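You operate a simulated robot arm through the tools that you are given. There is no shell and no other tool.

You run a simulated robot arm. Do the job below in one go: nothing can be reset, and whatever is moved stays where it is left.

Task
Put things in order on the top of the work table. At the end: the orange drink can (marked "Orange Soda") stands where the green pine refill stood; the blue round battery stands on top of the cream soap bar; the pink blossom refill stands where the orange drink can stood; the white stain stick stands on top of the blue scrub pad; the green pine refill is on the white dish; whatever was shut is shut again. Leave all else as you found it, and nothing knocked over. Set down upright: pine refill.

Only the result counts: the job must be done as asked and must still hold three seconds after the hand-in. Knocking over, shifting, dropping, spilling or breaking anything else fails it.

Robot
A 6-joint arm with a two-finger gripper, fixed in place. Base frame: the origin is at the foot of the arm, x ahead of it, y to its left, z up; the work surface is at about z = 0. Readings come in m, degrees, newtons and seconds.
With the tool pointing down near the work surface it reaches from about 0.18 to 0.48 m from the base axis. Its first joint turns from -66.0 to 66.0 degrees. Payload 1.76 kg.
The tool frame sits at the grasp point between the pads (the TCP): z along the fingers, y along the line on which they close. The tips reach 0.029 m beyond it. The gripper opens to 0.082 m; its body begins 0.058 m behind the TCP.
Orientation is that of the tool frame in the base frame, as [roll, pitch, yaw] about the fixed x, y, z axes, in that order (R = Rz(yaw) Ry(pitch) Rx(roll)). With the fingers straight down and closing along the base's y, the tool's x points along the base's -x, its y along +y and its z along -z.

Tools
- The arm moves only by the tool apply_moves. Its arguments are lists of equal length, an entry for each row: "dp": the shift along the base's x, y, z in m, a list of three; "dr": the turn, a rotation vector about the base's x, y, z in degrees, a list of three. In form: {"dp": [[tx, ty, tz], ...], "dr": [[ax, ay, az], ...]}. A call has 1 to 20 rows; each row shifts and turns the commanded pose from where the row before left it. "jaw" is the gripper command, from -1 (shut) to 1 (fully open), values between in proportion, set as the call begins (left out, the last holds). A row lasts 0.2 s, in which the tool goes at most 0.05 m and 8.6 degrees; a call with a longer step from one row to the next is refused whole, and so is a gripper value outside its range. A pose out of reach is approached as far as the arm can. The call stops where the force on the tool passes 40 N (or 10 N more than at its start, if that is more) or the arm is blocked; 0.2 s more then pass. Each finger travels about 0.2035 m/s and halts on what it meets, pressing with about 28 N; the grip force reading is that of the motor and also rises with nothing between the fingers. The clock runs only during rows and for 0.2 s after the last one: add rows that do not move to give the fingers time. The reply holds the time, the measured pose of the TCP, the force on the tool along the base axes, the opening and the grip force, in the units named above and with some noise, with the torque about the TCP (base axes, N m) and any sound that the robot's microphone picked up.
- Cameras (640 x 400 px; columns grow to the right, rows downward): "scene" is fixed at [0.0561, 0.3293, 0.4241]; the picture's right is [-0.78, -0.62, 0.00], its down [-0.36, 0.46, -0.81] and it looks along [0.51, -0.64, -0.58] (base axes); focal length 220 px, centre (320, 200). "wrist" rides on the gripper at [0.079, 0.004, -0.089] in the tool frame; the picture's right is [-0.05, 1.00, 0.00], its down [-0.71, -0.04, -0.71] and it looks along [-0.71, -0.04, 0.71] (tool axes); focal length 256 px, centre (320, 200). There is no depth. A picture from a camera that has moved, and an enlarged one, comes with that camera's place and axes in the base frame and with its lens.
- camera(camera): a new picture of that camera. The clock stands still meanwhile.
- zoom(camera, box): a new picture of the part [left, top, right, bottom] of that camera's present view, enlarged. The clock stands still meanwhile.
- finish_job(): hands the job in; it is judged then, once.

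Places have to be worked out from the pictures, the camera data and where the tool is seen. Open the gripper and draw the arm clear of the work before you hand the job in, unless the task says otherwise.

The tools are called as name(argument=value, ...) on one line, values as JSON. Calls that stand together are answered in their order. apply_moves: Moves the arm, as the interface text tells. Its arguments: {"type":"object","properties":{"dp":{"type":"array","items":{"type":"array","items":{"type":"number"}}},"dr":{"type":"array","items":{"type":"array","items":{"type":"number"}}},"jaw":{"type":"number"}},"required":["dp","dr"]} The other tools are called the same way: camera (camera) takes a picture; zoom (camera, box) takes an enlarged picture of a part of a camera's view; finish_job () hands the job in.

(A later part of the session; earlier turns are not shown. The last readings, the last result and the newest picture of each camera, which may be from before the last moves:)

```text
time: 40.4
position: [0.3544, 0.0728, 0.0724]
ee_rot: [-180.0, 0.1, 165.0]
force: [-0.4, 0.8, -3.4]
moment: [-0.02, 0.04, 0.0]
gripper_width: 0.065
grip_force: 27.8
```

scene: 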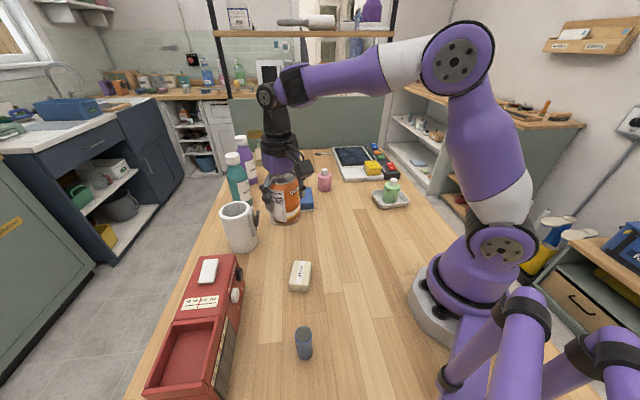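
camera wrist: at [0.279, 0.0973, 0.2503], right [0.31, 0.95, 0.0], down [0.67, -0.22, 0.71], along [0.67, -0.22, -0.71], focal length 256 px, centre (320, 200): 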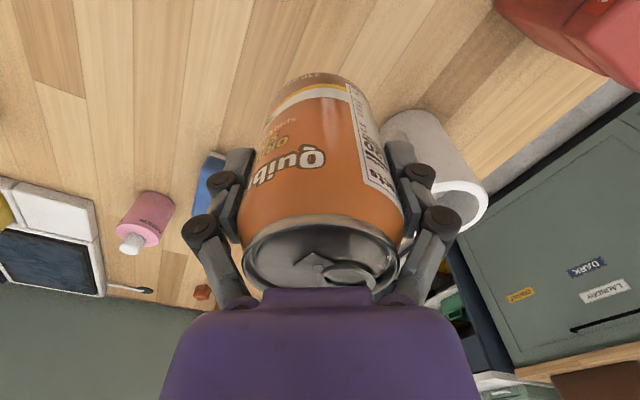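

There's no contact yet; the force still shows the can's weight (-3.4 N). I'm continuing down a millimetre at a time.

apply_moves(dp=[[0, 0, -0.001], [0, 0, 0]], dr=[[0, 0, 0], [0, 0, 0]])

apply_moves(dp=[[0, 0, -0.001], [0, 0, 0]], dr=[[0, 0, 0], [0, 0, 0]])

```text
time: 41.0
position: [0.3548, 0.0718, 0.0712]
ee_rot: [180.0, 0.0, 164.9]
force: [1.0, 0.3, -2.9]
moment: [-0.01, 0.02, 0.01]
gripper_width: 0.065
grip_force: 28.0
```

```text
time: 41.6
position: [0.356, 0.0722, 0.0711]
ee_rot: [-179.9, 0.0, 165.1]
force: [-5.7, -1.5, 11.1]
moment: [-0.01, 0.05, 0.0]
gripper_width: 0.0649
grip_force: 27.8
```

The can is now on the table (11 N). I'm easing up slightly, then opening the jaw.

apply_moves(dp=[[0, 0, 0.0007], [0, 0, 0]], dr=[[0, 0, 0], [0, 0, 0]])

apply_moves(dp=[[0, 0, 0], [0, 0, 0], [0, 0, 0]], dr=[[0, 0, 0], [0, 0, 0], [0, 0, 0]], jaw=1)

camera(camera="wrist")

```text
time: 42.2
position: [0.3546, 0.0713, 0.0719]
ee_rot: [-180.0, 0.0, 165.0]
force: [-3.9, 2.4, 9.1]
moment: [0.19, 0.03, 0.06]
gripper_width: 0.065
grip_force: 27.7
```

```text
time: 43.0
position: [0.3548, 0.0712, 0.0713]
ee_rot: [-180.0, 0.0, 165.0]
force: [-0.1, 0.1, -0.4]
moment: [-0.02, -0.03, -0.02]
gripper_width: 0.0818
grip_force: 0.1
```

```text
taken
camera wrist: at [0.2792, 0.0967, 0.1615], right [0.31, 0.95, 0.0], down [0.67, -0.22, 0.71], along [0.67, -0.22, -0.71], focal length 256 px, centre (320, 200)
```

wrist: 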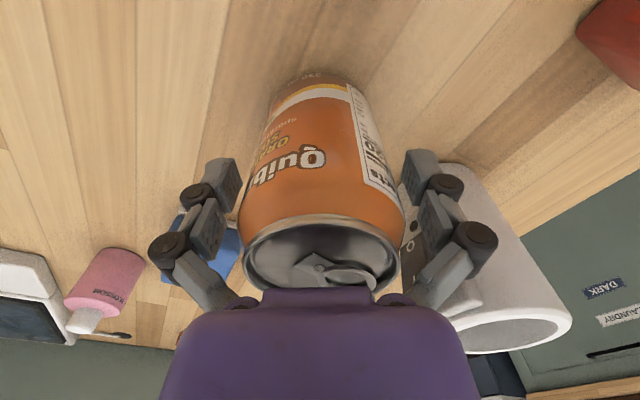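

The can is standing free. I'm rising clear, then heading for the pink refill, which I put at about (0.4555, -0.200). That is just beyond vertical reach, so I'm tilting the fingers outward by 18 degrees.

apply_moves(dp=[[0, 0, 0.01], [0, 0, 0.025], [0, 0, 0.03], [0, 0, 0.03], [0, 0, 0.025], [0, 0, 0.015], [0, 0, 0]], dr=[[0, 0, 0], [0, 0, 0], [0, 0, 0], [0, 0, 0], [0, 0, 0], [0, 0, 0], [0, 0, 0]])

camera(camera="wrist")

zoom(camera="scene", box=[210, 150, 354, 260])

```text
time: 44.6
position: [0.3552, 0.0729, 0.2072]
ee_rot: [180.0, 0.1, 165.0]
force: [0.3, -0.6, 0.2]
moment: [-0.01, -0.01, 0.03]
gripper_width: 0.0819
grip_force: 0.2
```

```text
taken
camera wrist: at [0.2787, 0.0983, 0.2975], right [0.31, 0.95, 0.0], down [0.67, -0.22, 0.71], along [0.67, -0.22, -0.71], focal length 256 px, centre (320, 200)
```

wrist: 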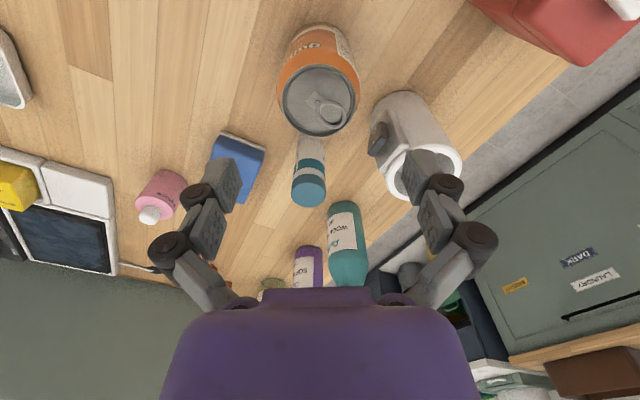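

```text
3.64 times, centred on (282, 205) of scene
camera zoom: at [0.0561, 0.3293, 0.4241], right [-0.78, -0.62, 0.0], down [-0.36, 0.46, -0.81], along [0.51, -0.64, -0.58], focal length 802 px, centre (458, 182)
```

zoom: 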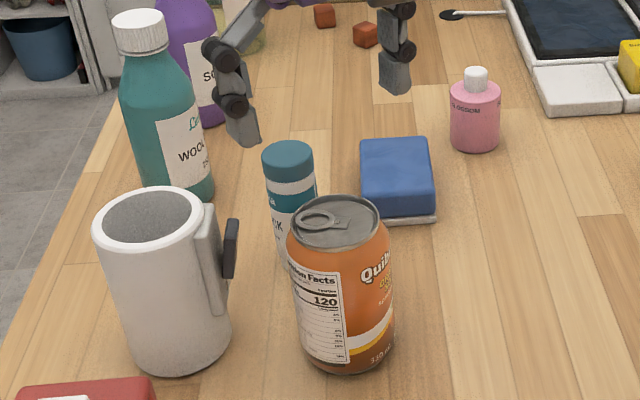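

The can now stands at the pine spot. I'm zooming with the same box I used for the original pine, so I can compare the two places directly.

zoom(camera="scene", box=[230, 190, 350, 265])

zoom(camera="wrist", box=[240, 10, 400, 150])

```text
5.33 times, centred on (290, 228) of scene
camera zoom: at [0.0561, 0.3293, 0.4241], right [-0.78, -0.62, 0.0], down [-0.36, 0.46, -0.81], along [0.51, -0.64, -0.58], focal length 1176 px, centre (480, 53)
```

zoom: 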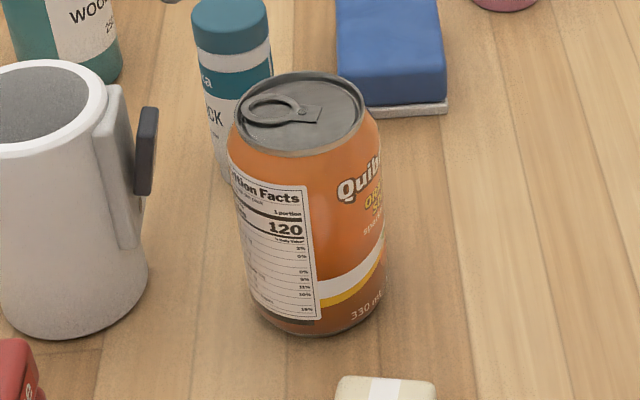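

```text
2.86 times, centred on (320, 80) of wrist
camera zoom: at [0.2787, 0.0983, 0.2975], right [0.31, 0.95, 0.0], down [0.67, -0.22, 0.71], along [0.67, -0.22, -0.71], focal length 731 px, centre (320, 543)
```

zoom: 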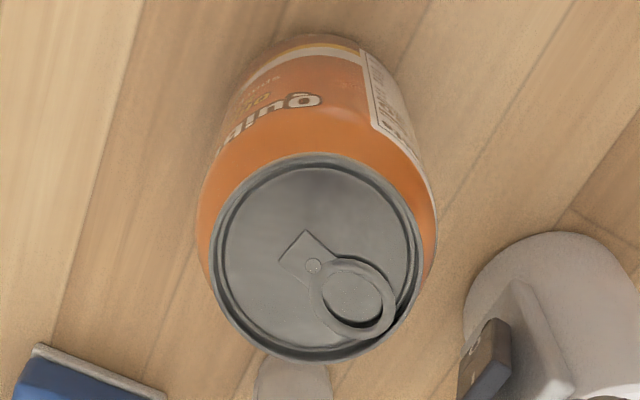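

The can base is within about 4 mm of the pine's original place. Next I'm moving toward the pink refill, applying a small yaw and the outward tilt.

apply_moves(dp=[[0.008, -0.0271, 0], [0.008, -0.0271, 0], [0.008, -0.0271, 0], [0.008, -0.0271, 0], [0.008, -0.0271, 0], [0.008, -0.0271, 0], [0.008, -0.0271, 0], [0.008, -0.0271, -0.01], [0.008, -0.0271, -0.01], [0.008, -0.0291, -0.01], [0, 0, 0]], dr=[[0, 0, -4.35], [0, 0, -4.35], [-1.206, -2.747, 0], [-1.206, -2.747, 0], [-1.206, -2.747, 0], [-1.206, -2.747, 0], [-1.206, -2.747, 0], [-1.206, -2.747, 0], [0, 0, 0], [0, 0, 0], [0, 0, 0]], jaw=0.6)

camera(camera="wrist")

camera(camera="scene")

```text
time: 47.0
position: [0.4357, -0.2019, 0.1753]
ee_rot: [180.0, 18.0, 156.2]
force: [1.0, -1.1, 0.0]
moment: [0.01, 0.01, 0.04]
gripper_width: 0.0655
grip_force: 0.1
```

```text
taken
camera wrist: at [0.3423, -0.1563, 0.2372], right [0.45, 0.89, 0.02], down [0.4, -0.22, 0.89], along [0.8, -0.39, -0.45], focal length 256 px, centre (320, 200)
```

wrist: 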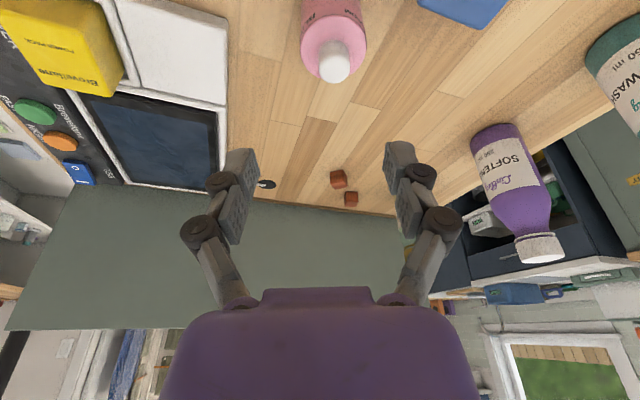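

```text
taken
```

scene: 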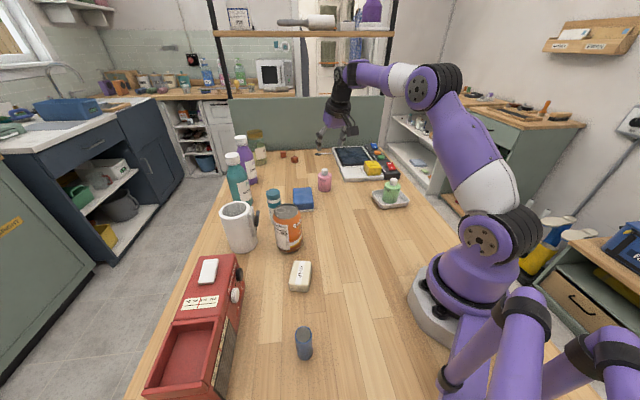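

The tilted pose is reached. I'm zooming on the pink refill from here to refine its position.

zoom(camera="wrist", box=[270, 0, 398, 90])

zoom(camera="scene", box=[280, 150, 376, 210])

```text
4.44 times, centred on (334, 45) of wrist
camera zoom: at [0.3423, -0.1563, 0.2372], right [0.45, 0.89, 0.02], down [0.4, -0.22, 0.89], along [0.8, -0.39, -0.45], focal length 1138 px, centre (258, 889)
```

zoom: 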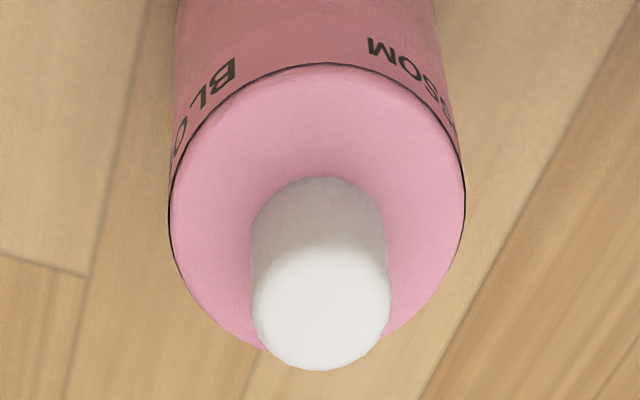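

```text
6.67 times, centred on (328, 180) of scene
camera zoom: at [0.0561, 0.3292, 0.4241], right [-0.78, -0.62, 0.0], down [-0.36, 0.46, -0.81], along [0.51, -0.64, -0.58], focal length 1469 px, centre (267, 333)
```

zoom: 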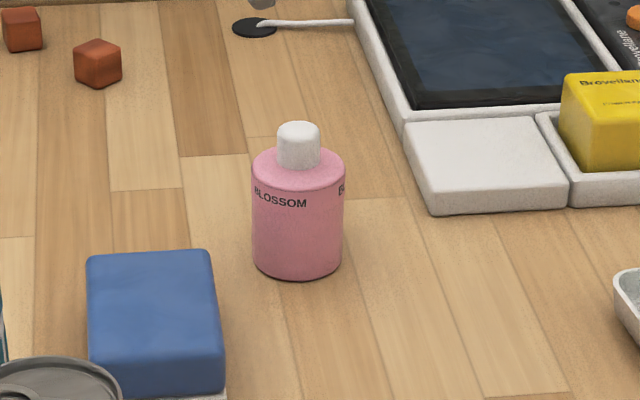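

The pink refill is at about (0.4515, -0.1965). I'm shifting over it and descending partway to verify reach and alignment.

apply_moves(dp=[[0.0079, 0.0027, 0], [0.0079, 0.0027, 0], [0, 0, -0.03], [0, 0, -0.03], [0, 0, 0]], dr=[[0, 0, 0], [0, 0, 0], [0, 0, 0], [0, 0, 0], [0, 0, 0]])

camera(camera="wrist")

```text
time: 48.2
position: [0.4499, -0.1957, 0.1149]
ee_rot: [-180.0, 18.1, 156.3]
force: [0.2, 0.6, 0.5]
moment: [-0.01, -0.01, -0.01]
gripper_width: 0.0656
grip_force: 0.1
```

```text
taken
camera wrist: at [0.3564, -0.1494, 0.1765], right [0.45, 0.89, 0.02], down [0.4, -0.22, 0.89], along [0.8, -0.39, -0.45], focal length 256 px, centre (320, 200)
```

wrist: 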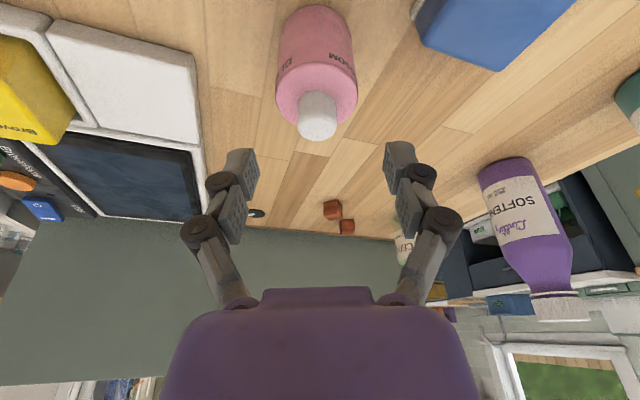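

The refill is nearly centred at about (0.452, -0.198). I'm making a tiny correction and descending to z 0.036.

apply_moves(dp=[[0.0018, -0.0018, -0.02], [0, 0, -0.025], [0, 0, -0.02], [0, 0, -0.014], [0, 0, 0]], dr=[[0, 0, 0], [0, 0, 0], [0, 0, 0], [0, 0, 0], [0, 0, 0]])

camera(camera="wrist")

zoom(camera="scene", box=[280, 140, 376, 200])

```text
time: 49.4
position: [0.4529, -0.1969, 0.0384]
ee_rot: [180.0, 18.0, 156.3]
force: [-0.8, -0.4, 0.2]
moment: [0.0, 0.02, -0.02]
gripper_width: 0.0657
grip_force: 0.0
```

```text
taken
camera wrist: at [0.3589, -0.1508, 0.0993], right [0.45, 0.89, 0.02], down [0.4, -0.22, 0.89], along [0.8, -0.39, -0.45], focal length 256 px, centre (320, 200)
```

wrist: 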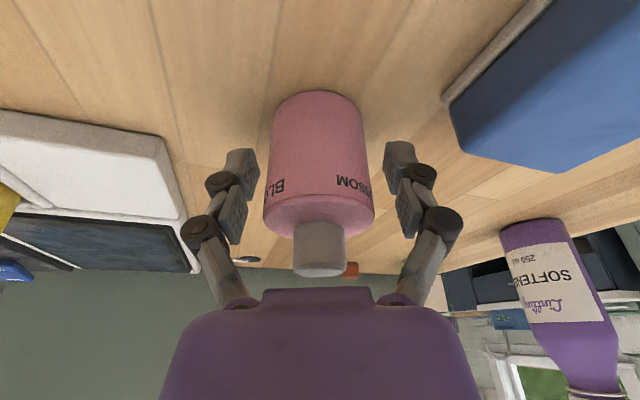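

```text
6.67 times, centred on (328, 170) of scene
camera zoom: at [0.0561, 0.3293, 0.4241], right [-0.78, -0.62, 0.0], down [-0.36, 0.46, -0.81], along [0.51, -0.64, -0.58], focal length 1469 px, centre (267, 400)
```

zoom: 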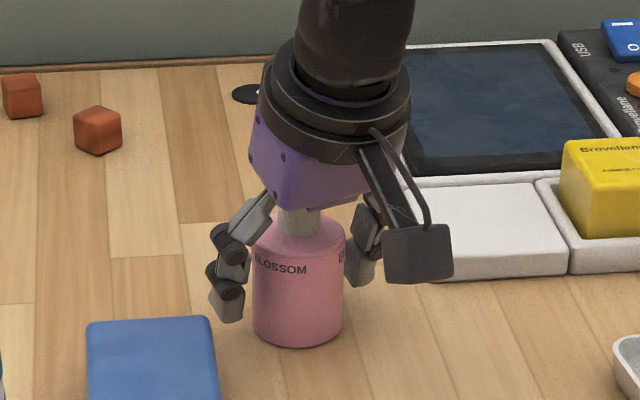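

The refill sits between the fingers. I'm going 3 mm lower for a full pad grip, closing and test-lifting.

apply_moves(dp=[[0, 0, -0.003], [0, 0, 0]], dr=[[0, 0, 0], [0, 0, 0]])

apply_moves(dp=[[0, 0, 0], [0, 0, 0], [0, 0, 0], [0, 0, 0]], dr=[[0, 0, 0], [0, 0, 0], [0, 0, 0], [0, 0, 0]], jaw=-1)

apply_moves(dp=[[0, 0, 0.003], [0, 0, 0.004], [0, 0, 0.004], [0, 0, 0.004], [0, 0, 0]], dr=[[0, 0, 0], [0, 0, 0], [0, 0, 0], [0, 0, 0], [0, 0, 0]])

camera(camera="wrist")

zoom(camera="scene", box=[280, 140, 376, 200])

```text
time: 50.0
position: [0.4514, -0.1968, 0.0349]
ee_rot: [-180.0, 18.0, 156.3]
force: [-0.4, -0.3, -1.0]
moment: [0.03, 0.04, 0.0]
gripper_width: 0.0656
grip_force: 0.1
```

```text
time: 51.0
position: [0.4524, -0.1986, 0.0361]
ee_rot: [-180.0, 18.1, 156.3]
force: [1.0, -1.1, 7.7]
moment: [0.0, -0.06, -0.03]
gripper_width: 0.0464
grip_force: 28.2
```

```text
time: 52.2
position: [0.4512, -0.1964, 0.0502]
ee_rot: [180.0, 18.0, 156.3]
force: [0.1, -0.3, 0.1]
moment: [0.01, -0.02, -0.04]
gripper_width: 0.0465
grip_force: 27.5
```

```text
taken
camera wrist: at [0.3587, -0.1512, 0.1123], right [0.45, 0.89, 0.02], down [0.4, -0.22, 0.89], along [0.8, -0.39, -0.45], focal length 256 px, centre (320, 200)
```

wrist: 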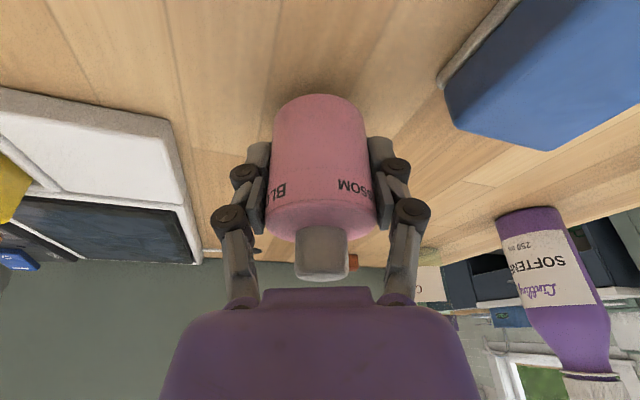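

```text
6.67 times, centred on (328, 170) of scene
camera zoom: at [0.0561, 0.3293, 0.4241], right [-0.78, -0.62, 0.0], down [-0.36, 0.46, -0.81], along [0.51, -0.64, -0.58], focal length 1469 px, centre (267, 400)
```

zoom: 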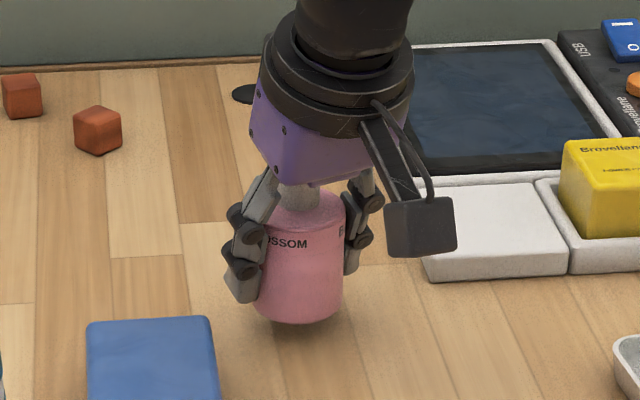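

The pink refill is lifted and steady (width 0.0465). I'm lifting further and carrying it to the can's original spot (0.323, -0.0975), keeping the tilt.

apply_moves(dp=[[0, 0, 0.01], [0, 0, 0.02], [0, 0, 0.025], [0, 0, 0.02], [0, 0, 0.005], [-0.0064, 0.005, 0], [-0.0143, 0.01105, 0], [-0.0143, 0.01105, 0], [-0.0143, 0.01105, 0], [-0.0143, 0.01105, 0], [-0.0143, 0.01105, 0], [-0.0143, 0.01105, 0], [-0.0143, 0.01105, 0], [-0.0143, 0.01105, 0], [-0.0077, 0.0061, 0], [0, 0, 0]], dr=[[0, 0, 0], [0, 0, 0], [0, 0, 0], [0, 0, 0], [0, 0, 0], [0, 0, 0], [0, 0, 0], [0, 0, 0], [0, 0, 0], [0, 0, 0], [0, 0, 0], [0, 0, 0], [0, 0, 0], [0, 0, 0], [0, 0, 0], [0, 0, 0]])

camera(camera="wrist")

camera(camera="scene")

```text
time: 55.6
position: [0.3245, -0.0972, 0.1302]
ee_rot: [179.9, 18.0, 156.3]
force: [-0.6, -0.2, -0.5]
moment: [0.0, -0.02, -0.01]
gripper_width: 0.0466
grip_force: 28.3
```

```text
taken
camera wrist: at [0.2307, -0.0509, 0.1915], right [0.45, 0.89, 0.02], down [0.4, -0.22, 0.89], along [0.8, -0.39, -0.45], focal length 256 px, centre (320, 200)
```

wrist: 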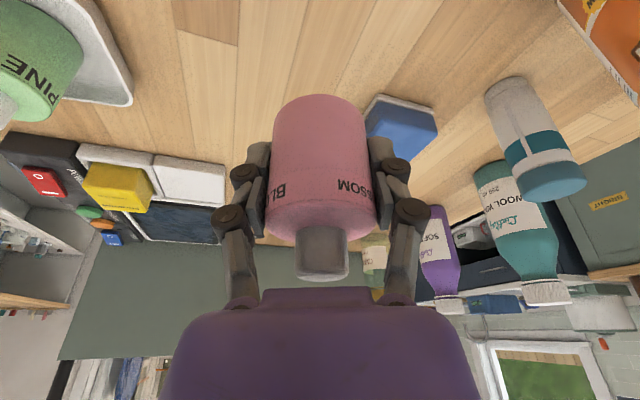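

```text
taken
```

scene: 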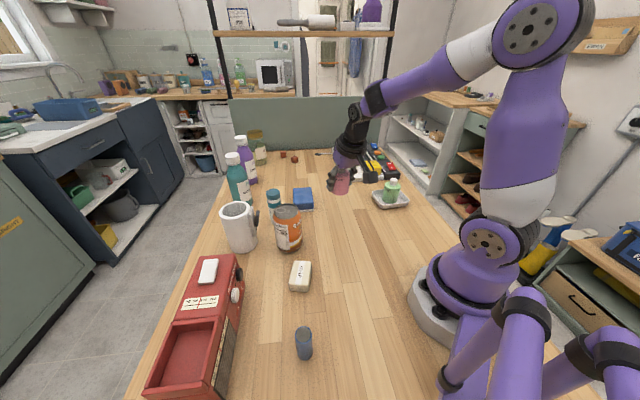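

The refill is over the can's spot. I'm lowering to near the table, then by millimetres until contact.

apply_moves(dp=[[-0.0008, 0, -0.015], [0, 0, -0.025], [0, 0, -0.025], [0, 0, -0.015], [0, 0, -0.006], [0, 0, -0.003], [0, 0, 0]], dr=[[0, 0, 0], [0, 0, 0], [0, 0, 0], [0, 0, 0], [0, 0, 0], [0, 0, 0], [0, 0, 0]])

apply_moves(dp=[[0, 0, -0.001], [0, 0, -0.001], [0, 0, 0]], dr=[[0, 0, 0], [0, 0, 0], [0, 0, 0]])

zoom(camera="scene", box=[290, 165, 386, 225])

```text
time: 57.2
position: [0.3235, -0.0968, 0.0414]
ee_rot: [-180.0, 18.0, 156.3]
force: [0.5, 0.2, -1.1]
moment: [0.02, 0.01, 0.0]
gripper_width: 0.0466
grip_force: 27.6
```

```text
time: 58.0
position: [0.3226, -0.097, 0.0387]
ee_rot: [179.9, 18.1, 156.3]
force: [0.7, 0.4, -0.4]
moment: [0.01, -0.01, -0.01]
gripper_width: 0.0471
grip_force: 27.8
```

```text
6.67 times, centred on (338, 195) of scene
camera zoom: at [0.0561, 0.3293, 0.4241], right [-0.78, -0.62, 0.0], down [-0.36, 0.46, -0.81], along [0.51, -0.64, -0.58], focal length 1469 px, centre (200, 233)
```

zoom: 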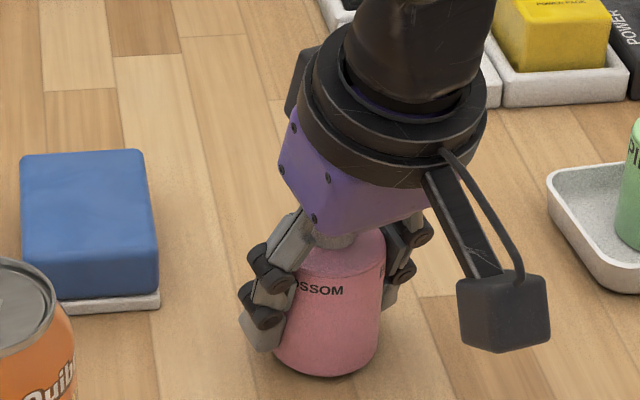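

The base lines up with where the can's base was in this same view. I'm lowering further, 1 mm at a time, until the force shows contact.

apply_moves(dp=[[0, 0, -0.001], [0, 0, 0]], dr=[[0, 0, 0], [0, 0, 0]])

apply_moves(dp=[[0, 0, -0.001], [0, 0, 0]], dr=[[0, 0, 0], [0, 0, 0]])

apply_moves(dp=[[0, 0, -0.0007], [0, 0, 0]], dr=[[0, 0, 0], [0, 0, 0]])

```text
time: 58.6
position: [0.3235, -0.0977, 0.0379]
ee_rot: [-179.9, 18.0, 156.3]
force: [-0.1, -0.5, -0.4]
moment: [0.02, 0.0, 0.0]
gripper_width: 0.0468
grip_force: 27.8
```

```text
time: 59.2
position: [0.323, -0.0964, 0.0368]
ee_rot: [180.0, 17.9, 156.3]
force: [0.3, 1.2, -0.9]
moment: [0.02, 0.02, 0.0]
gripper_width: 0.0468
grip_force: 27.9
```

```text
time: 59.8
position: [0.3233, -0.0976, 0.0375]
ee_rot: [-180.0, 18.0, 156.3]
force: [0.7, 0.3, -0.3]
moment: [0.03, 0.01, 0.0]
gripper_width: 0.0466
grip_force: 27.8
```

Still no contact, so I'm taking a few more small steps.

apply_moves(dp=[[0, 0, -0.001], [0, 0, 0]], dr=[[0, 0, 0], [0, 0, 0]])

apply_moves(dp=[[0, 0, -0.0007], [0, 0, 0]], dr=[[0, 0, 0], [0, 0, 0]])

```text
time: 60.4
position: [0.3238, -0.0984, 0.0362]
ee_rot: [-180.0, 18.1, 156.3]
force: [-3.7, -0.8, 8.6]
moment: [0.05, 0.01, 0.0]
gripper_width: 0.0466
grip_force: 28.5
```

```text
time: 61.0
position: [0.3236, -0.0975, 0.0359]
ee_rot: [-180.0, 18.1, 156.2]
force: [-4.9, -0.4, 20.9]
moment: [-0.06, 0.14, -0.01]
gripper_width: 0.0464
grip_force: 27.4
```

Contact is made (about 20 N). I'm easing up 1.2 mm to unload, then opening.

apply_moves(dp=[[0, 0, 0.0012], [0, 0, 0]], dr=[[0, 0, 0], [0, 0, 0]])

apply_moves(dp=[[0, 0, 0], [0, 0, 0], [0, 0, 0]], dr=[[0, 0, 0], [0, 0, 0], [0, 0, 0]], jaw=0.6)

camera(camera="wrist")

```text
time: 61.6
position: [0.3242, -0.0964, 0.0358]
ee_rot: [-179.9, 18.0, 156.3]
force: [1.6, 0.5, 3.6]
moment: [-0.04, -0.13, 0.01]
gripper_width: 0.0467
grip_force: 28.1
```

```text
time: 62.4
position: [0.323, -0.0966, 0.0366]
ee_rot: [-180.0, 18.0, 156.3]
force: [0.6, 0.3, -0.5]
moment: [-0.04, 0.01, -0.05]
gripper_width: 0.0655
grip_force: 0.1
```

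```text
taken
camera wrist: at [0.2302, -0.0516, 0.0972], right [0.45, 0.89, 0.02], down [0.4, -0.22, 0.89], along [0.8, -0.39, -0.45], focal length 256 px, centre (320, 200)
```

wrist: 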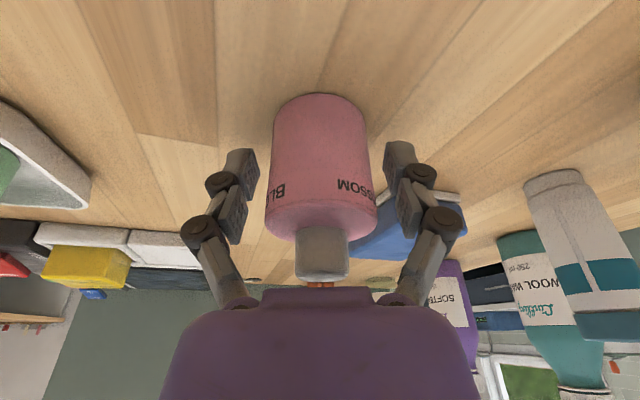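

The pink refill stands at the can's old spot. I'm rising straight up, removing the tilt, and moving above the stain stick at about (0.452, 0.030), turned so the wrist camera stays clear of the can.

apply_moves(dp=[[0, 0, 0.008], [0, 0, 0.02], [0, 0, 0.03], [0, 0, 0.03], [0, 0, 0.03], [0, 0, 0.03], [0, 0, 0.02], [0, 0, 0]], dr=[[0, 0, 0], [0, 0, 0], [0, 0, 0], [0, 0, 0], [0, 0, 0], [0, 0, 0], [0, 0, 0], [0, 0, 0]])

apply_moves(dp=[[0, 0, 0], [0, 0, 0], [0.0107, 0.0107, 0], [0.0107, 0.0107, 0], [0.0107, 0.0107, 0], [0.0107, 0.0107, 0], [0.0107, 0.0107, 0], [0.0107, 0.0107, 0], [0.0107, 0.0107, 0], [0.0107, 0.0107, 0], [0.0107, 0.0107, 0], [0.0107, 0.0107, 0], [0.0107, 0.0107, 0], [0.0107, 0.0107, 0], [0, 0, 0]], dr=[[1.206, 2.747, 0], [1.206, 2.747, 0], [1.206, 2.747, 0], [1.206, 2.747, 0], [1.206, 2.747, 0], [1.206, 2.747, 0], [0, 0, 5.5], [0, 0, 5.5], [0, 0, 5.5], [0, 0, 5.5], [0, 0, 5.5], [0, 0, 5.5], [0, 0, 5.5], [0, 0, 5.2], [0, 0, 0]])

camera(camera="wrist")

camera(camera="scene")

```text
time: 64.2
position: [0.324, -0.0969, 0.204]
ee_rot: [180.0, 18.0, 156.3]
force: [-0.4, 0.1, 1.1]
moment: [0.0, 0.0, -0.02]
gripper_width: 0.0654
grip_force: 0.1
```

```text
time: 67.4
position: [0.4424, 0.0305, 0.2002]
ee_rot: [-180.0, 0.0, -159.8]
force: [0.7, -0.6, 0.3]
moment: [0.0, -0.02, 0.01]
gripper_width: 0.0656
grip_force: 0.1
out of reach, approached as far as the arm can: row 14
```

```text
taken
camera wrist: at [0.3665, 0.0088, 0.2906], right [-0.29, 0.96, 0.0], down [0.68, 0.21, 0.71], along [0.68, 0.21, -0.71], focal length 256 px, centre (320, 200)
```

wrist: 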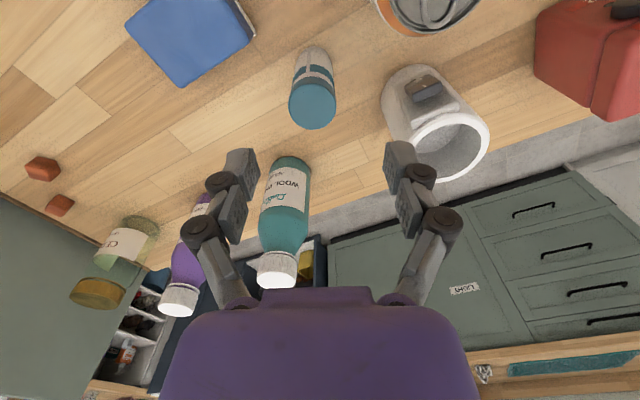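

```text
taken
```

scene: 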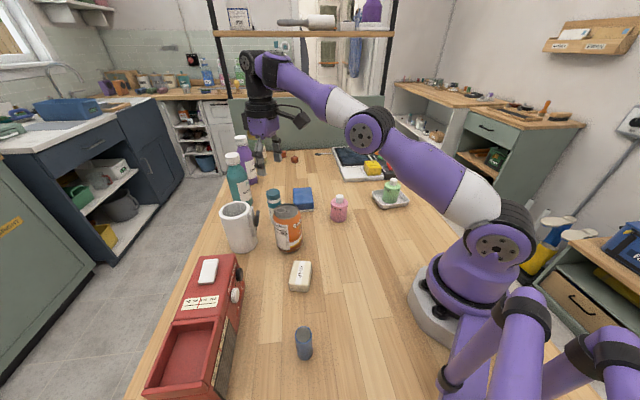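

The arm stopped at radius 0.443 at this height (reach limit), and the stick is at about (0.455, 0.028), height 0.10. I'm descending to z 0.145, where reach is greater, narrowing the jaw to 0.058, and then checking.

apply_moves(dp=[[0, 0, -0.02], [0, 0, -0.02], [0, 0, -0.015], [0, 0, 0]], dr=[[0, 0, 0], [0, 0, 0], [0, 0, 0], [0, 0, 0]], jaw=0.42)

camera(camera="wrist")

```text
time: 68.4
position: [0.4445, 0.0313, 0.1453]
ee_rot: [-179.9, 0.0, -160.0]
force: [-1.0, 0.2, 0.1]
moment: [0.0, 0.0, 0.0]
gripper_width: 0.0581
grip_force: 0.1
```

```text
taken
camera wrist: at [0.3676, 0.0085, 0.2363], right [-0.29, 0.96, 0.0], down [0.68, 0.21, 0.71], along [0.68, 0.21, -0.71], focal length 256 px, centre (320, 200)
```

wrist: 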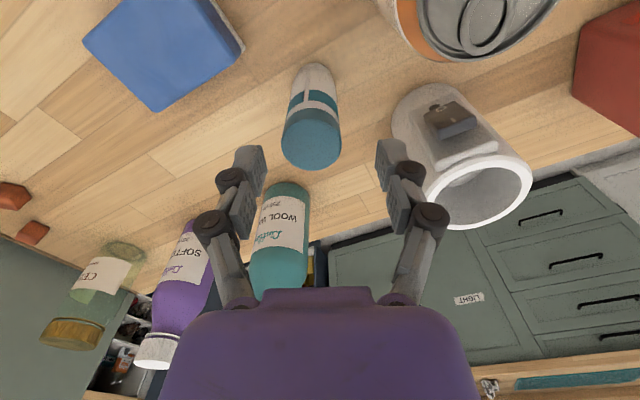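

The stick is at about (0.4535, 0.0295). I'm aligning over it and descending to z 0.06 with the fingers either side.

apply_moves(dp=[[0.009, -0.0018, -0.005], [0, 0, -0.02], [0, 0, -0.02], [0, 0, -0.02], [0, 0, -0.02], [0, 0, 0]], dr=[[0, 0, 0], [0, 0, 0], [0, 0, 0], [0, 0, 0], [0, 0, 0], [0, 0, 0]])

camera(camera="wrist")

zoom(camera="scene", box=[220, 150, 364, 240])

```text
time: 69.8
position: [0.4507, 0.0277, 0.0609]
ee_rot: [180.0, 0.0, -159.9]
force: [-0.3, 0.0, -0.2]
moment: [0.01, -0.01, -0.03]
gripper_width: 0.0581
grip_force: 0.0
```

```text
taken
camera wrist: at [0.375, 0.0057, 0.1507], right [-0.29, 0.96, 0.0], down [0.68, 0.21, 0.71], along [0.68, 0.21, -0.71], focal length 256 px, centre (320, 200)
```

wrist: 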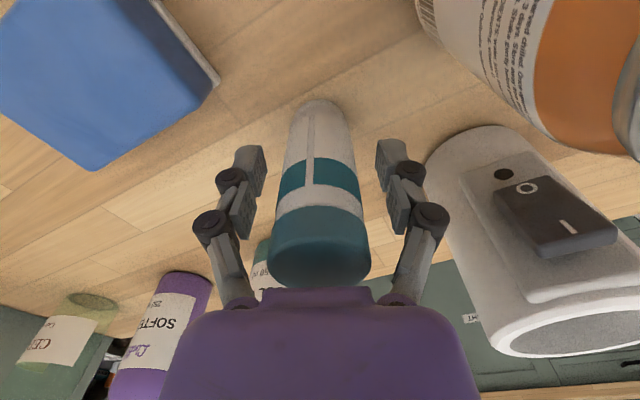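

```text
4.44 times, centred on (292, 195) of scene
camera zoom: at [0.0561, 0.3293, 0.4241], right [-0.78, -0.62, 0.0], down [-0.36, 0.46, -0.81], along [0.51, -0.64, -0.58], focal length 980 px, centre (444, 222)
```

zoom: 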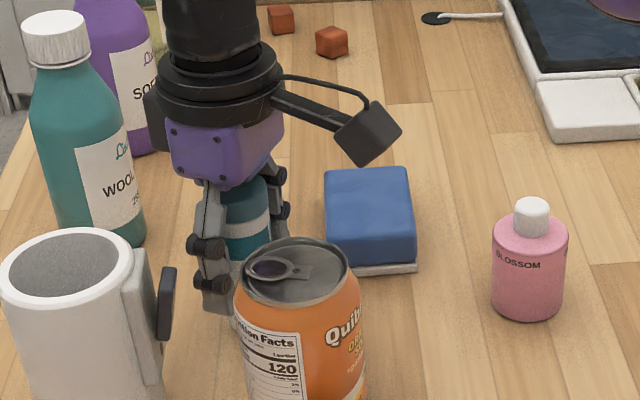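

The stick is between the fingers. I'm nudging 2 mm outward to centre on it, closing and test-lifting.

apply_moves(dp=[[0.002, 0.0007, 0], [0, 0, 0]], dr=[[0, 0, 0], [0, 0, 0]])

apply_moves(dp=[[0, 0, 0], [0, 0, 0], [0, 0, 0], [0, 0, 0]], dr=[[0, 0, 0], [0, 0, 0], [0, 0, 0], [0, 0, 0]], jaw=-1)

apply_moves(dp=[[0, 0, 0.003], [0, 0, 0.004], [0, 0, 0.004], [0, 0, 0.004], [0, 0, 0]], dr=[[0, 0, 0], [0, 0, 0], [0, 0, 0], [0, 0, 0], [0, 0, 0]])

camera(camera="wrist")

zoom(camera="scene", box=[220, 150, 364, 240])

```text
time: 70.4
position: [0.4538, 0.0283, 0.0604]
ee_rot: [180.0, 0.0, -160.1]
force: [0.1, -0.2, -0.1]
moment: [-0.02, 0.0, 0.02]
gripper_width: 0.0582
grip_force: 0.0
```

```text
time: 71.4
position: [0.4538, 0.0292, 0.0614]
ee_rot: [180.0, 0.1, -160.0]
force: [1.2, 2.4, 14.5]
moment: [0.14, -0.02, 0.01]
gripper_width: 0.0347
grip_force: 27.7
```

```text
time: 72.6
position: [0.4532, 0.0296, 0.0755]
ee_rot: [-180.0, 0.0, -160.0]
force: [-0.2, 0.1, -0.9]
moment: [0.01, 0.04, 0.02]
gripper_width: 0.0346
grip_force: 27.8
```

```text
taken
camera wrist: at [0.3771, 0.0062, 0.1661], right [-0.29, 0.96, 0.0], down [0.68, 0.21, 0.71], along [0.68, 0.21, -0.71], focal length 256 px, centre (320, 200)
```

wrist: 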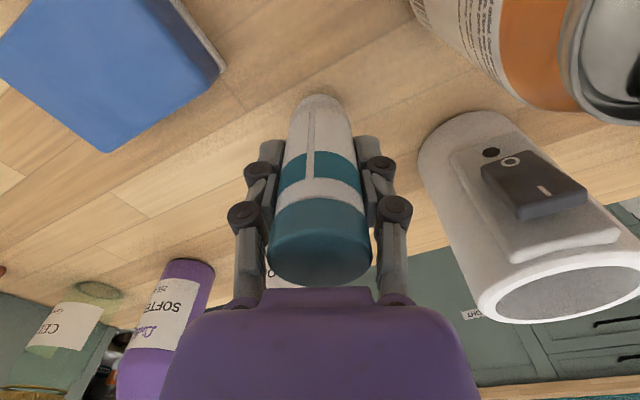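

```text
4.44 times, centred on (292, 195) of scene
camera zoom: at [0.0561, 0.3293, 0.4241], right [-0.78, -0.62, 0.0], down [-0.36, 0.46, -0.81], along [0.51, -0.64, -0.58], focal length 980 px, centre (444, 222)
```

zoom: 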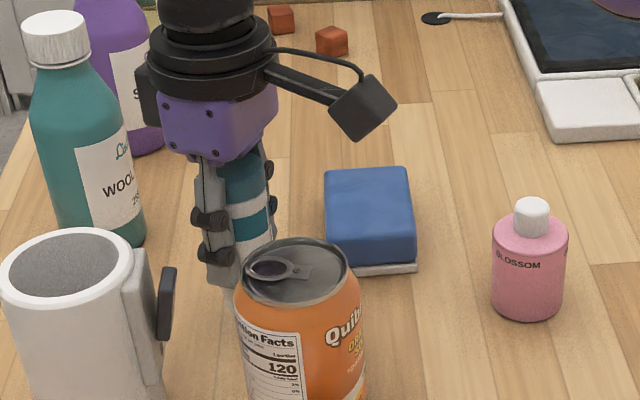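

The stick is held (width 0.0346). I'm lifting so its base clears the pad, then moving over the pad centre, estimated at (0.452, -0.082).

apply_moves(dp=[[0, 0, 0.01], [0, 0, 0.02], [0, 0, 0.015], [0, 0, 0.005], [-0.0001, -0.006, 0], [-0.0002, -0.015, 0], [-0.0002, -0.015, 0], [-0.0002, -0.015, 0], [-0.0002, -0.015, 0], [-0.0002, -0.015, 0], [-0.0002, -0.015, 0], [-0.0002, -0.01, 0], [0, -0.005, 0], [0, 0, 0]], dr=[[0, 0, 0], [0, 0, 0], [0, 0, 0], [0, 0, 0], [0, 0, 0], [0, 0, 0], [0, 0, 0], [0, 0, 0], [0, 0, 0], [0, 0, 0], [0, 0, 0], [0, 0, 0], [0, 0, 0], [0, 0, 0]])

camera(camera="wrist")

zoom(camera="scene", box=[240, 140, 368, 220])

```text
time: 75.6
position: [0.4527, -0.0825, 0.1263]
ee_rot: [180.0, 0.0, -160.0]
force: [-0.4, -0.7, 0.0]
moment: [0.02, -0.01, -0.03]
gripper_width: 0.0345
grip_force: 28.1
```

```text
taken
camera wrist: at [0.3759, -0.1047, 0.2166], right [-0.29, 0.96, 0.0], down [0.68, 0.21, 0.71], along [0.68, 0.21, -0.71], focal length 256 px, centre (320, 200)
```

wrist: 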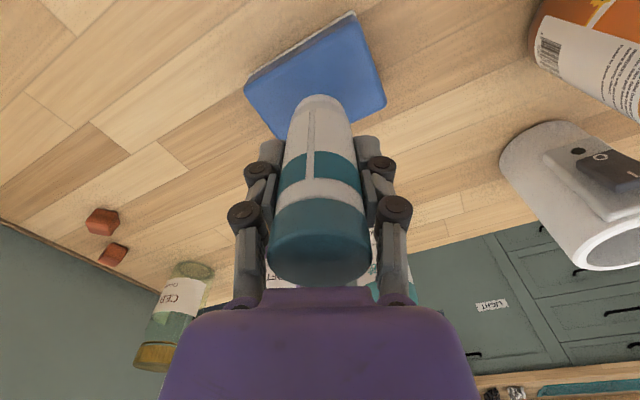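

```text
5.00 times, centred on (304, 180) of scene
camera zoom: at [0.0561, 0.3293, 0.4241], right [-0.78, -0.62, 0.0], down [-0.36, 0.46, -0.81], along [0.51, -0.64, -0.58], focal length 1102 px, centre (400, 300)
```

zoom: 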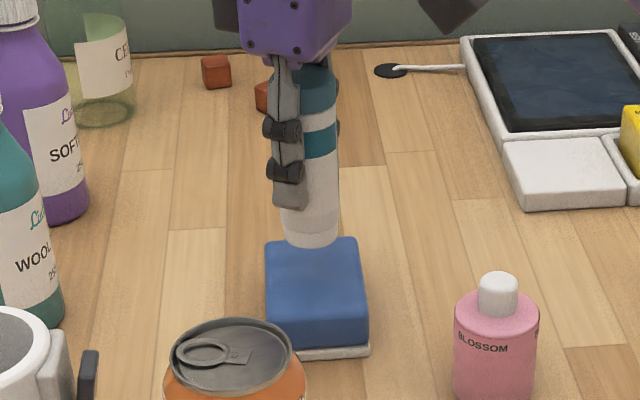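

From this view the pad top centre is about (0.450, -0.0835), so the stick is within 3 mm of it. I'm correcting and lowering toward the pad top.

apply_moves(dp=[[-0.0024, -0.001, -0.005], [0, 0, -0.008], [0, 0, -0.006], [0, 0, -0.003], [0, 0, 0]], dr=[[0, 0, 0], [0, 0, 0], [0, 0, 0], [0, 0, 0], [0, 0, 0]])

apply_moves(dp=[[0, 0, -0.0015], [0, 0, -0.0015], [0, 0, 0]], dr=[[0, 0, 0], [0, 0, 0], [0, 0, 0]])

zoom(camera="scene", box=[260, 160, 356, 220])

```text
time: 76.8
position: [0.4488, -0.0834, 0.1035]
ee_rot: [180.0, 0.1, -160.0]
force: [-0.7, 0.2, 0.6]
moment: [0.02, 0.03, 0.0]
gripper_width: 0.0347
grip_force: 27.9
```

```text
time: 77.6
position: [0.4487, -0.0829, 0.0996]
ee_rot: [-179.9, 0.0, -160.0]
force: [-0.2, 0.2, -0.5]
moment: [0.01, -0.01, -0.02]
gripper_width: 0.0345
grip_force: 28.1
```

```text
6.67 times, centred on (308, 190) of scene
camera zoom: at [0.0561, 0.3293, 0.4241], right [-0.78, -0.62, 0.0], down [-0.36, 0.46, -0.81], along [0.51, -0.64, -0.58], focal length 1469 px, centre (400, 267)
```

zoom: 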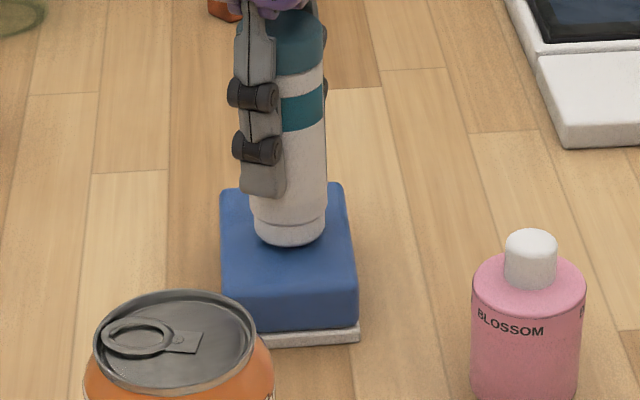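

The stick is centred over the pad with a small gap left. I'm lowering 1 mm at a time until contact.

apply_moves(dp=[[0, 0, -0.001], [0, 0, -0.001], [0, 0, 0]], dr=[[0, 0, 0], [0, 0, 0], [0, 0, 0]])

apply_moves(dp=[[0, 0, -0.001], [0, 0, 0]], dr=[[0, 0, 0], [0, 0, 0]])

apply_moves(dp=[[0, 0, -0.001], [0, 0, 0]], dr=[[0, 0, 0], [0, 0, 0]])

```text
time: 78.4
position: [0.4493, -0.082, 0.0976]
ee_rot: [180.0, 0.1, -160.0]
force: [1.2, 0.2, 0.1]
moment: [0.0, 0.0, -0.02]
gripper_width: 0.0344
grip_force: 28.2
```

```text
time: 79.0
position: [0.4491, -0.0836, 0.0966]
ee_rot: [180.0, 0.0, -160.0]
force: [0.4, -0.1, -0.8]
moment: [0.02, -0.01, 0.01]
gripper_width: 0.0346
grip_force: 28.7
```

```text
time: 79.6
position: [0.4493, -0.0837, 0.0958]
ee_rot: [180.0, 0.1, -160.0]
force: [-0.2, 0.3, -0.2]
moment: [-0.02, -0.05, -0.03]
gripper_width: 0.0345
grip_force: 27.9
```

No contact yet at z 0.0958. I'm continuing down in 1 mm steps.

apply_moves(dp=[[0, 0, -0.001], [0, 0, 0]], dr=[[0, 0, 0], [0, 0, 0]])

apply_moves(dp=[[0, 0, -0.001], [0, 0, 0]], dr=[[0, 0, 0], [0, 0, 0]])

apply_moves(dp=[[0, 0, -0.001], [0, 0, 0]], dr=[[0, 0, 0], [0, 0, 0]])

zoom(camera="scene", box=[260, 160, 356, 220])

```text
time: 80.2
position: [0.4498, -0.0836, 0.095]
ee_rot: [-179.9, 0.1, -160.0]
force: [-4.8, -0.4, 18.6]
moment: [-0.1, 0.36, 0.0]
gripper_width: 0.0347
grip_force: 28.3
```

```text
time: 80.8
position: [0.4496, -0.0821, 0.0941]
ee_rot: [-179.8, 0.2, -160.0]
force: [0.3, 1.4, 21.6]
moment: [0.12, -0.01, -0.03]
gripper_width: 0.0347
grip_force: 28.1
```

```text
time: 81.4
position: [0.4506, -0.083, 0.0939]
ee_rot: [-179.9, 0.0, -160.0]
force: [2.4, -0.2, 20.7]
moment: [0.03, -0.18, -0.01]
gripper_width: 0.0346
grip_force: 28.0
```

```text
6.67 times, centred on (308, 190) of scene
camera zoom: at [0.056, 0.3293, 0.4241], right [-0.78, -0.62, 0.0], down [-0.36, 0.46, -0.81], along [0.51, -0.64, -0.58], focal length 1469 px, centre (400, 267)
```

zoom: 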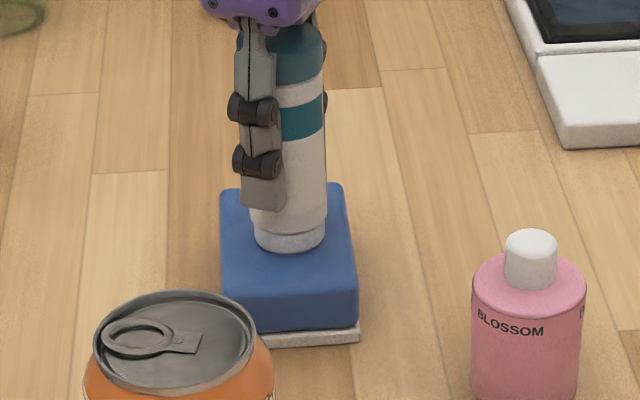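

The stick rests on the pad (about 20 N). I'm easing up to unload, then opening gently.

apply_moves(dp=[[0, 0, 0.0008], [0, 0, 0]], dr=[[0, 0, 0], [0, 0, 0]])

```text
time: 82.0
position: [0.4505, -0.0824, 0.0944]
ee_rot: [180.0, 0.0, -160.0]
force: [1.9, 0.6, 10.1]
moment: [0.05, -0.23, 0.02]
gripper_width: 0.0346
grip_force: 27.8
```

The force is down to 10 N. I'm easing a touch more and then opening the jaw.

apply_moves(dp=[[0, 0, 0.0006], [0, 0, 0]], dr=[[0, 0, 0], [0, 0, 0]])

apply_moves(dp=[[0, 0, 0], [0, 0, 0], [0, 0, 0]], dr=[[0, 0, 0], [0, 0, 0], [0, 0, 0]], jaw=0.5)

camera(camera="wrist")

zoom(camera="scene", box=[260, 160, 356, 220])

```text
time: 82.6
position: [0.4491, -0.0828, 0.0945]
ee_rot: [179.9, -0.2, -160.1]
force: [0.5, 0.8, -0.9]
moment: [-0.01, 0.03, -0.01]
gripper_width: 0.0346
grip_force: 28.4
```

```text
time: 83.4
position: [0.4502, -0.0831, 0.095]
ee_rot: [179.9, 0.0, -160.0]
force: [0.1, 0.0, -0.1]
moment: [-0.01, -0.02, 0.01]
gripper_width: 0.0615
grip_force: 0.1
```

```text
taken
camera wrist: at [0.3737, -0.1056, 0.1855], right [-0.29, 0.96, 0.0], down [0.68, 0.21, 0.71], along [0.68, 0.21, -0.71], focal length 256 px, centre (320, 200)
```

wrist: 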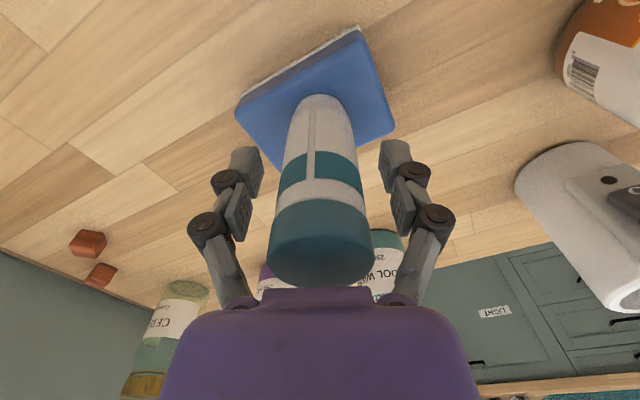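

```text
6.67 times, centred on (308, 190) of scene
camera zoom: at [0.0561, 0.3293, 0.4241], right [-0.78, -0.62, 0.0], down [-0.36, 0.46, -0.81], along [0.51, -0.64, -0.58], focal length 1469 px, centre (400, 267)
```

zoom: 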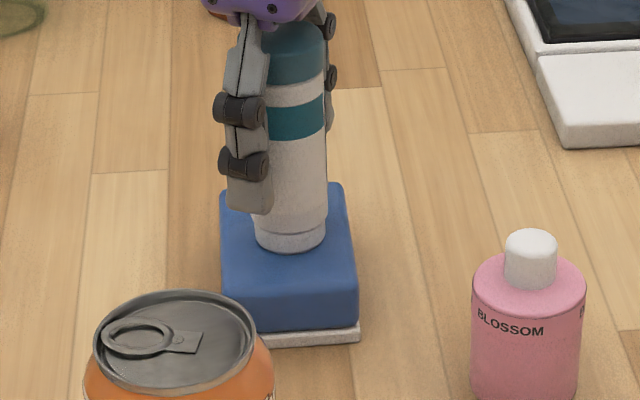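

The stick stands on the pad, released. Raising straight up here would hit the reach limit, so I'm withdrawing along the open side of the jaw toward the base, then rising.

apply_moves(dp=[[-0.007, -0.0025, 0], [-0.0141, -0.0051, 0], [-0.0141, -0.0051, 0], [-0.0141, -0.0051, 0], [-0.007, -0.0025, 0.005], [0, 0, 0.02], [0, 0, 0.03], [0, 0, 0.03], [0, 0, 0.02], [0, 0, 0]], dr=[[0, 0, 0], [0, 0, 0], [0, 0, 0], [0, 0, 0], [0, 0, 0], [0, 0, 0], [0, 0, 0], [0, 0, 0], [0, 0, 0], [0, 0, 0]])

camera(camera="scene")

camera(camera="wrist")

```text
time: 85.6
position: [0.3927, -0.102, 0.1992]
ee_rot: [179.9, 0.0, -160.0]
force: [0.1, 0.1, 0.6]
moment: [0.02, -0.01, 0.04]
gripper_width: 0.0615
grip_force: 0.0
```

```text
taken
```

scene: 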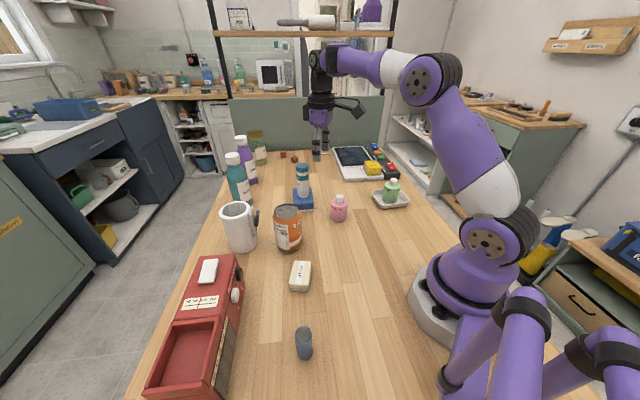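

```text
taken
camera wrist: at [0.3164, -0.1248, 0.2897], right [-0.29, 0.96, 0.0], down [0.68, 0.21, 0.71], along [0.68, 0.21, -0.71], focal length 256 px, centre (320, 200)
```

wrist: 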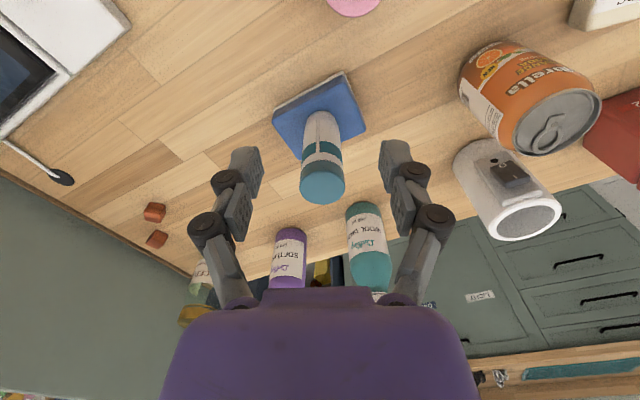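

Everything placed so far is standing well. Next is the battery, at about (0.1695, 0.227); I'm moving above it with the tool turned to face outward.

apply_moves(dp=[[-0.0186, 0.0274, 0], [-0.0186, 0.0274, 0], [-0.0186, 0.0274, 0], [-0.0186, 0.0274, 0], [-0.0186, 0.0274, 0], [-0.0186, 0.0274, 0], [-0.0186, 0.0274, 0], [-0.0186, 0.0274, 0], [-0.0186, 0.0274, 0], [-0.0186, 0.0274, 0], [-0.0186, 0.0274, 0], [-0.0186, 0.0274, 0], [0, 0, 0]], dr=[[0, 0, 2.75], [0, 0, 2.75], [0, 0, 2.75], [0, 0, 2.75], [0, 0, 2.75], [0, 0, 2.75], [0, 0, 2.75], [0, 0, 2.75], [0, 0, 2.75], [0, 0, 2.75], [0, 0, 2.75], [0, 0, 2.75], [0, 0, 0]])

camera(camera="wrist")

camera(camera="scene")

```text
time: 88.4
position: [0.1695, 0.2259, 0.2006]
ee_rot: [179.9, 0.0, -126.9]
force: [-0.8, -0.4, -0.6]
moment: [0.0, -0.05, 0.0]
gripper_width: 0.0616
grip_force: 0.1
```

```text
taken
camera wrist: at [0.1184, 0.1667, 0.2909], right [-0.77, 0.64, 0.0], down [0.46, 0.54, 0.71], along [0.46, 0.54, -0.71], focal length 256 px, centre (320, 200)
```

wrist: 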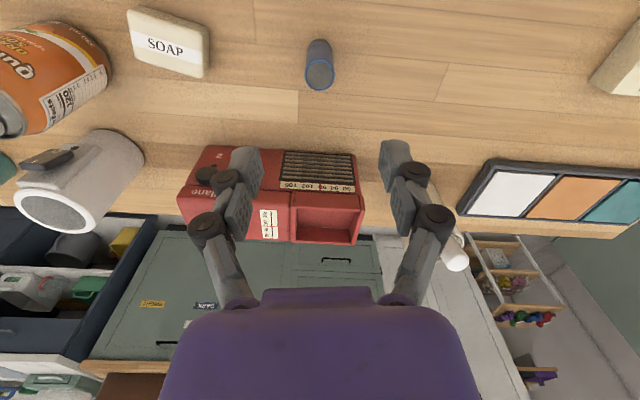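

```text
taken
```

scene: 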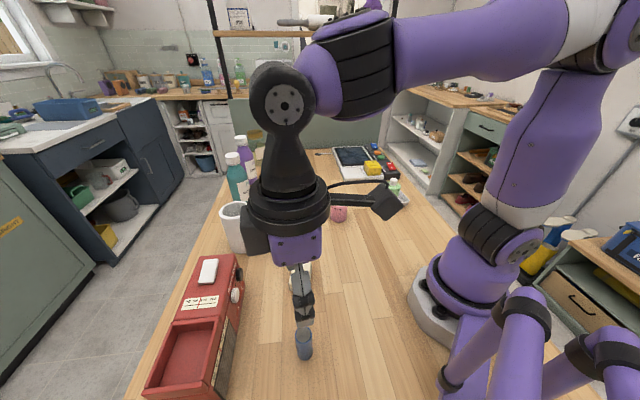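

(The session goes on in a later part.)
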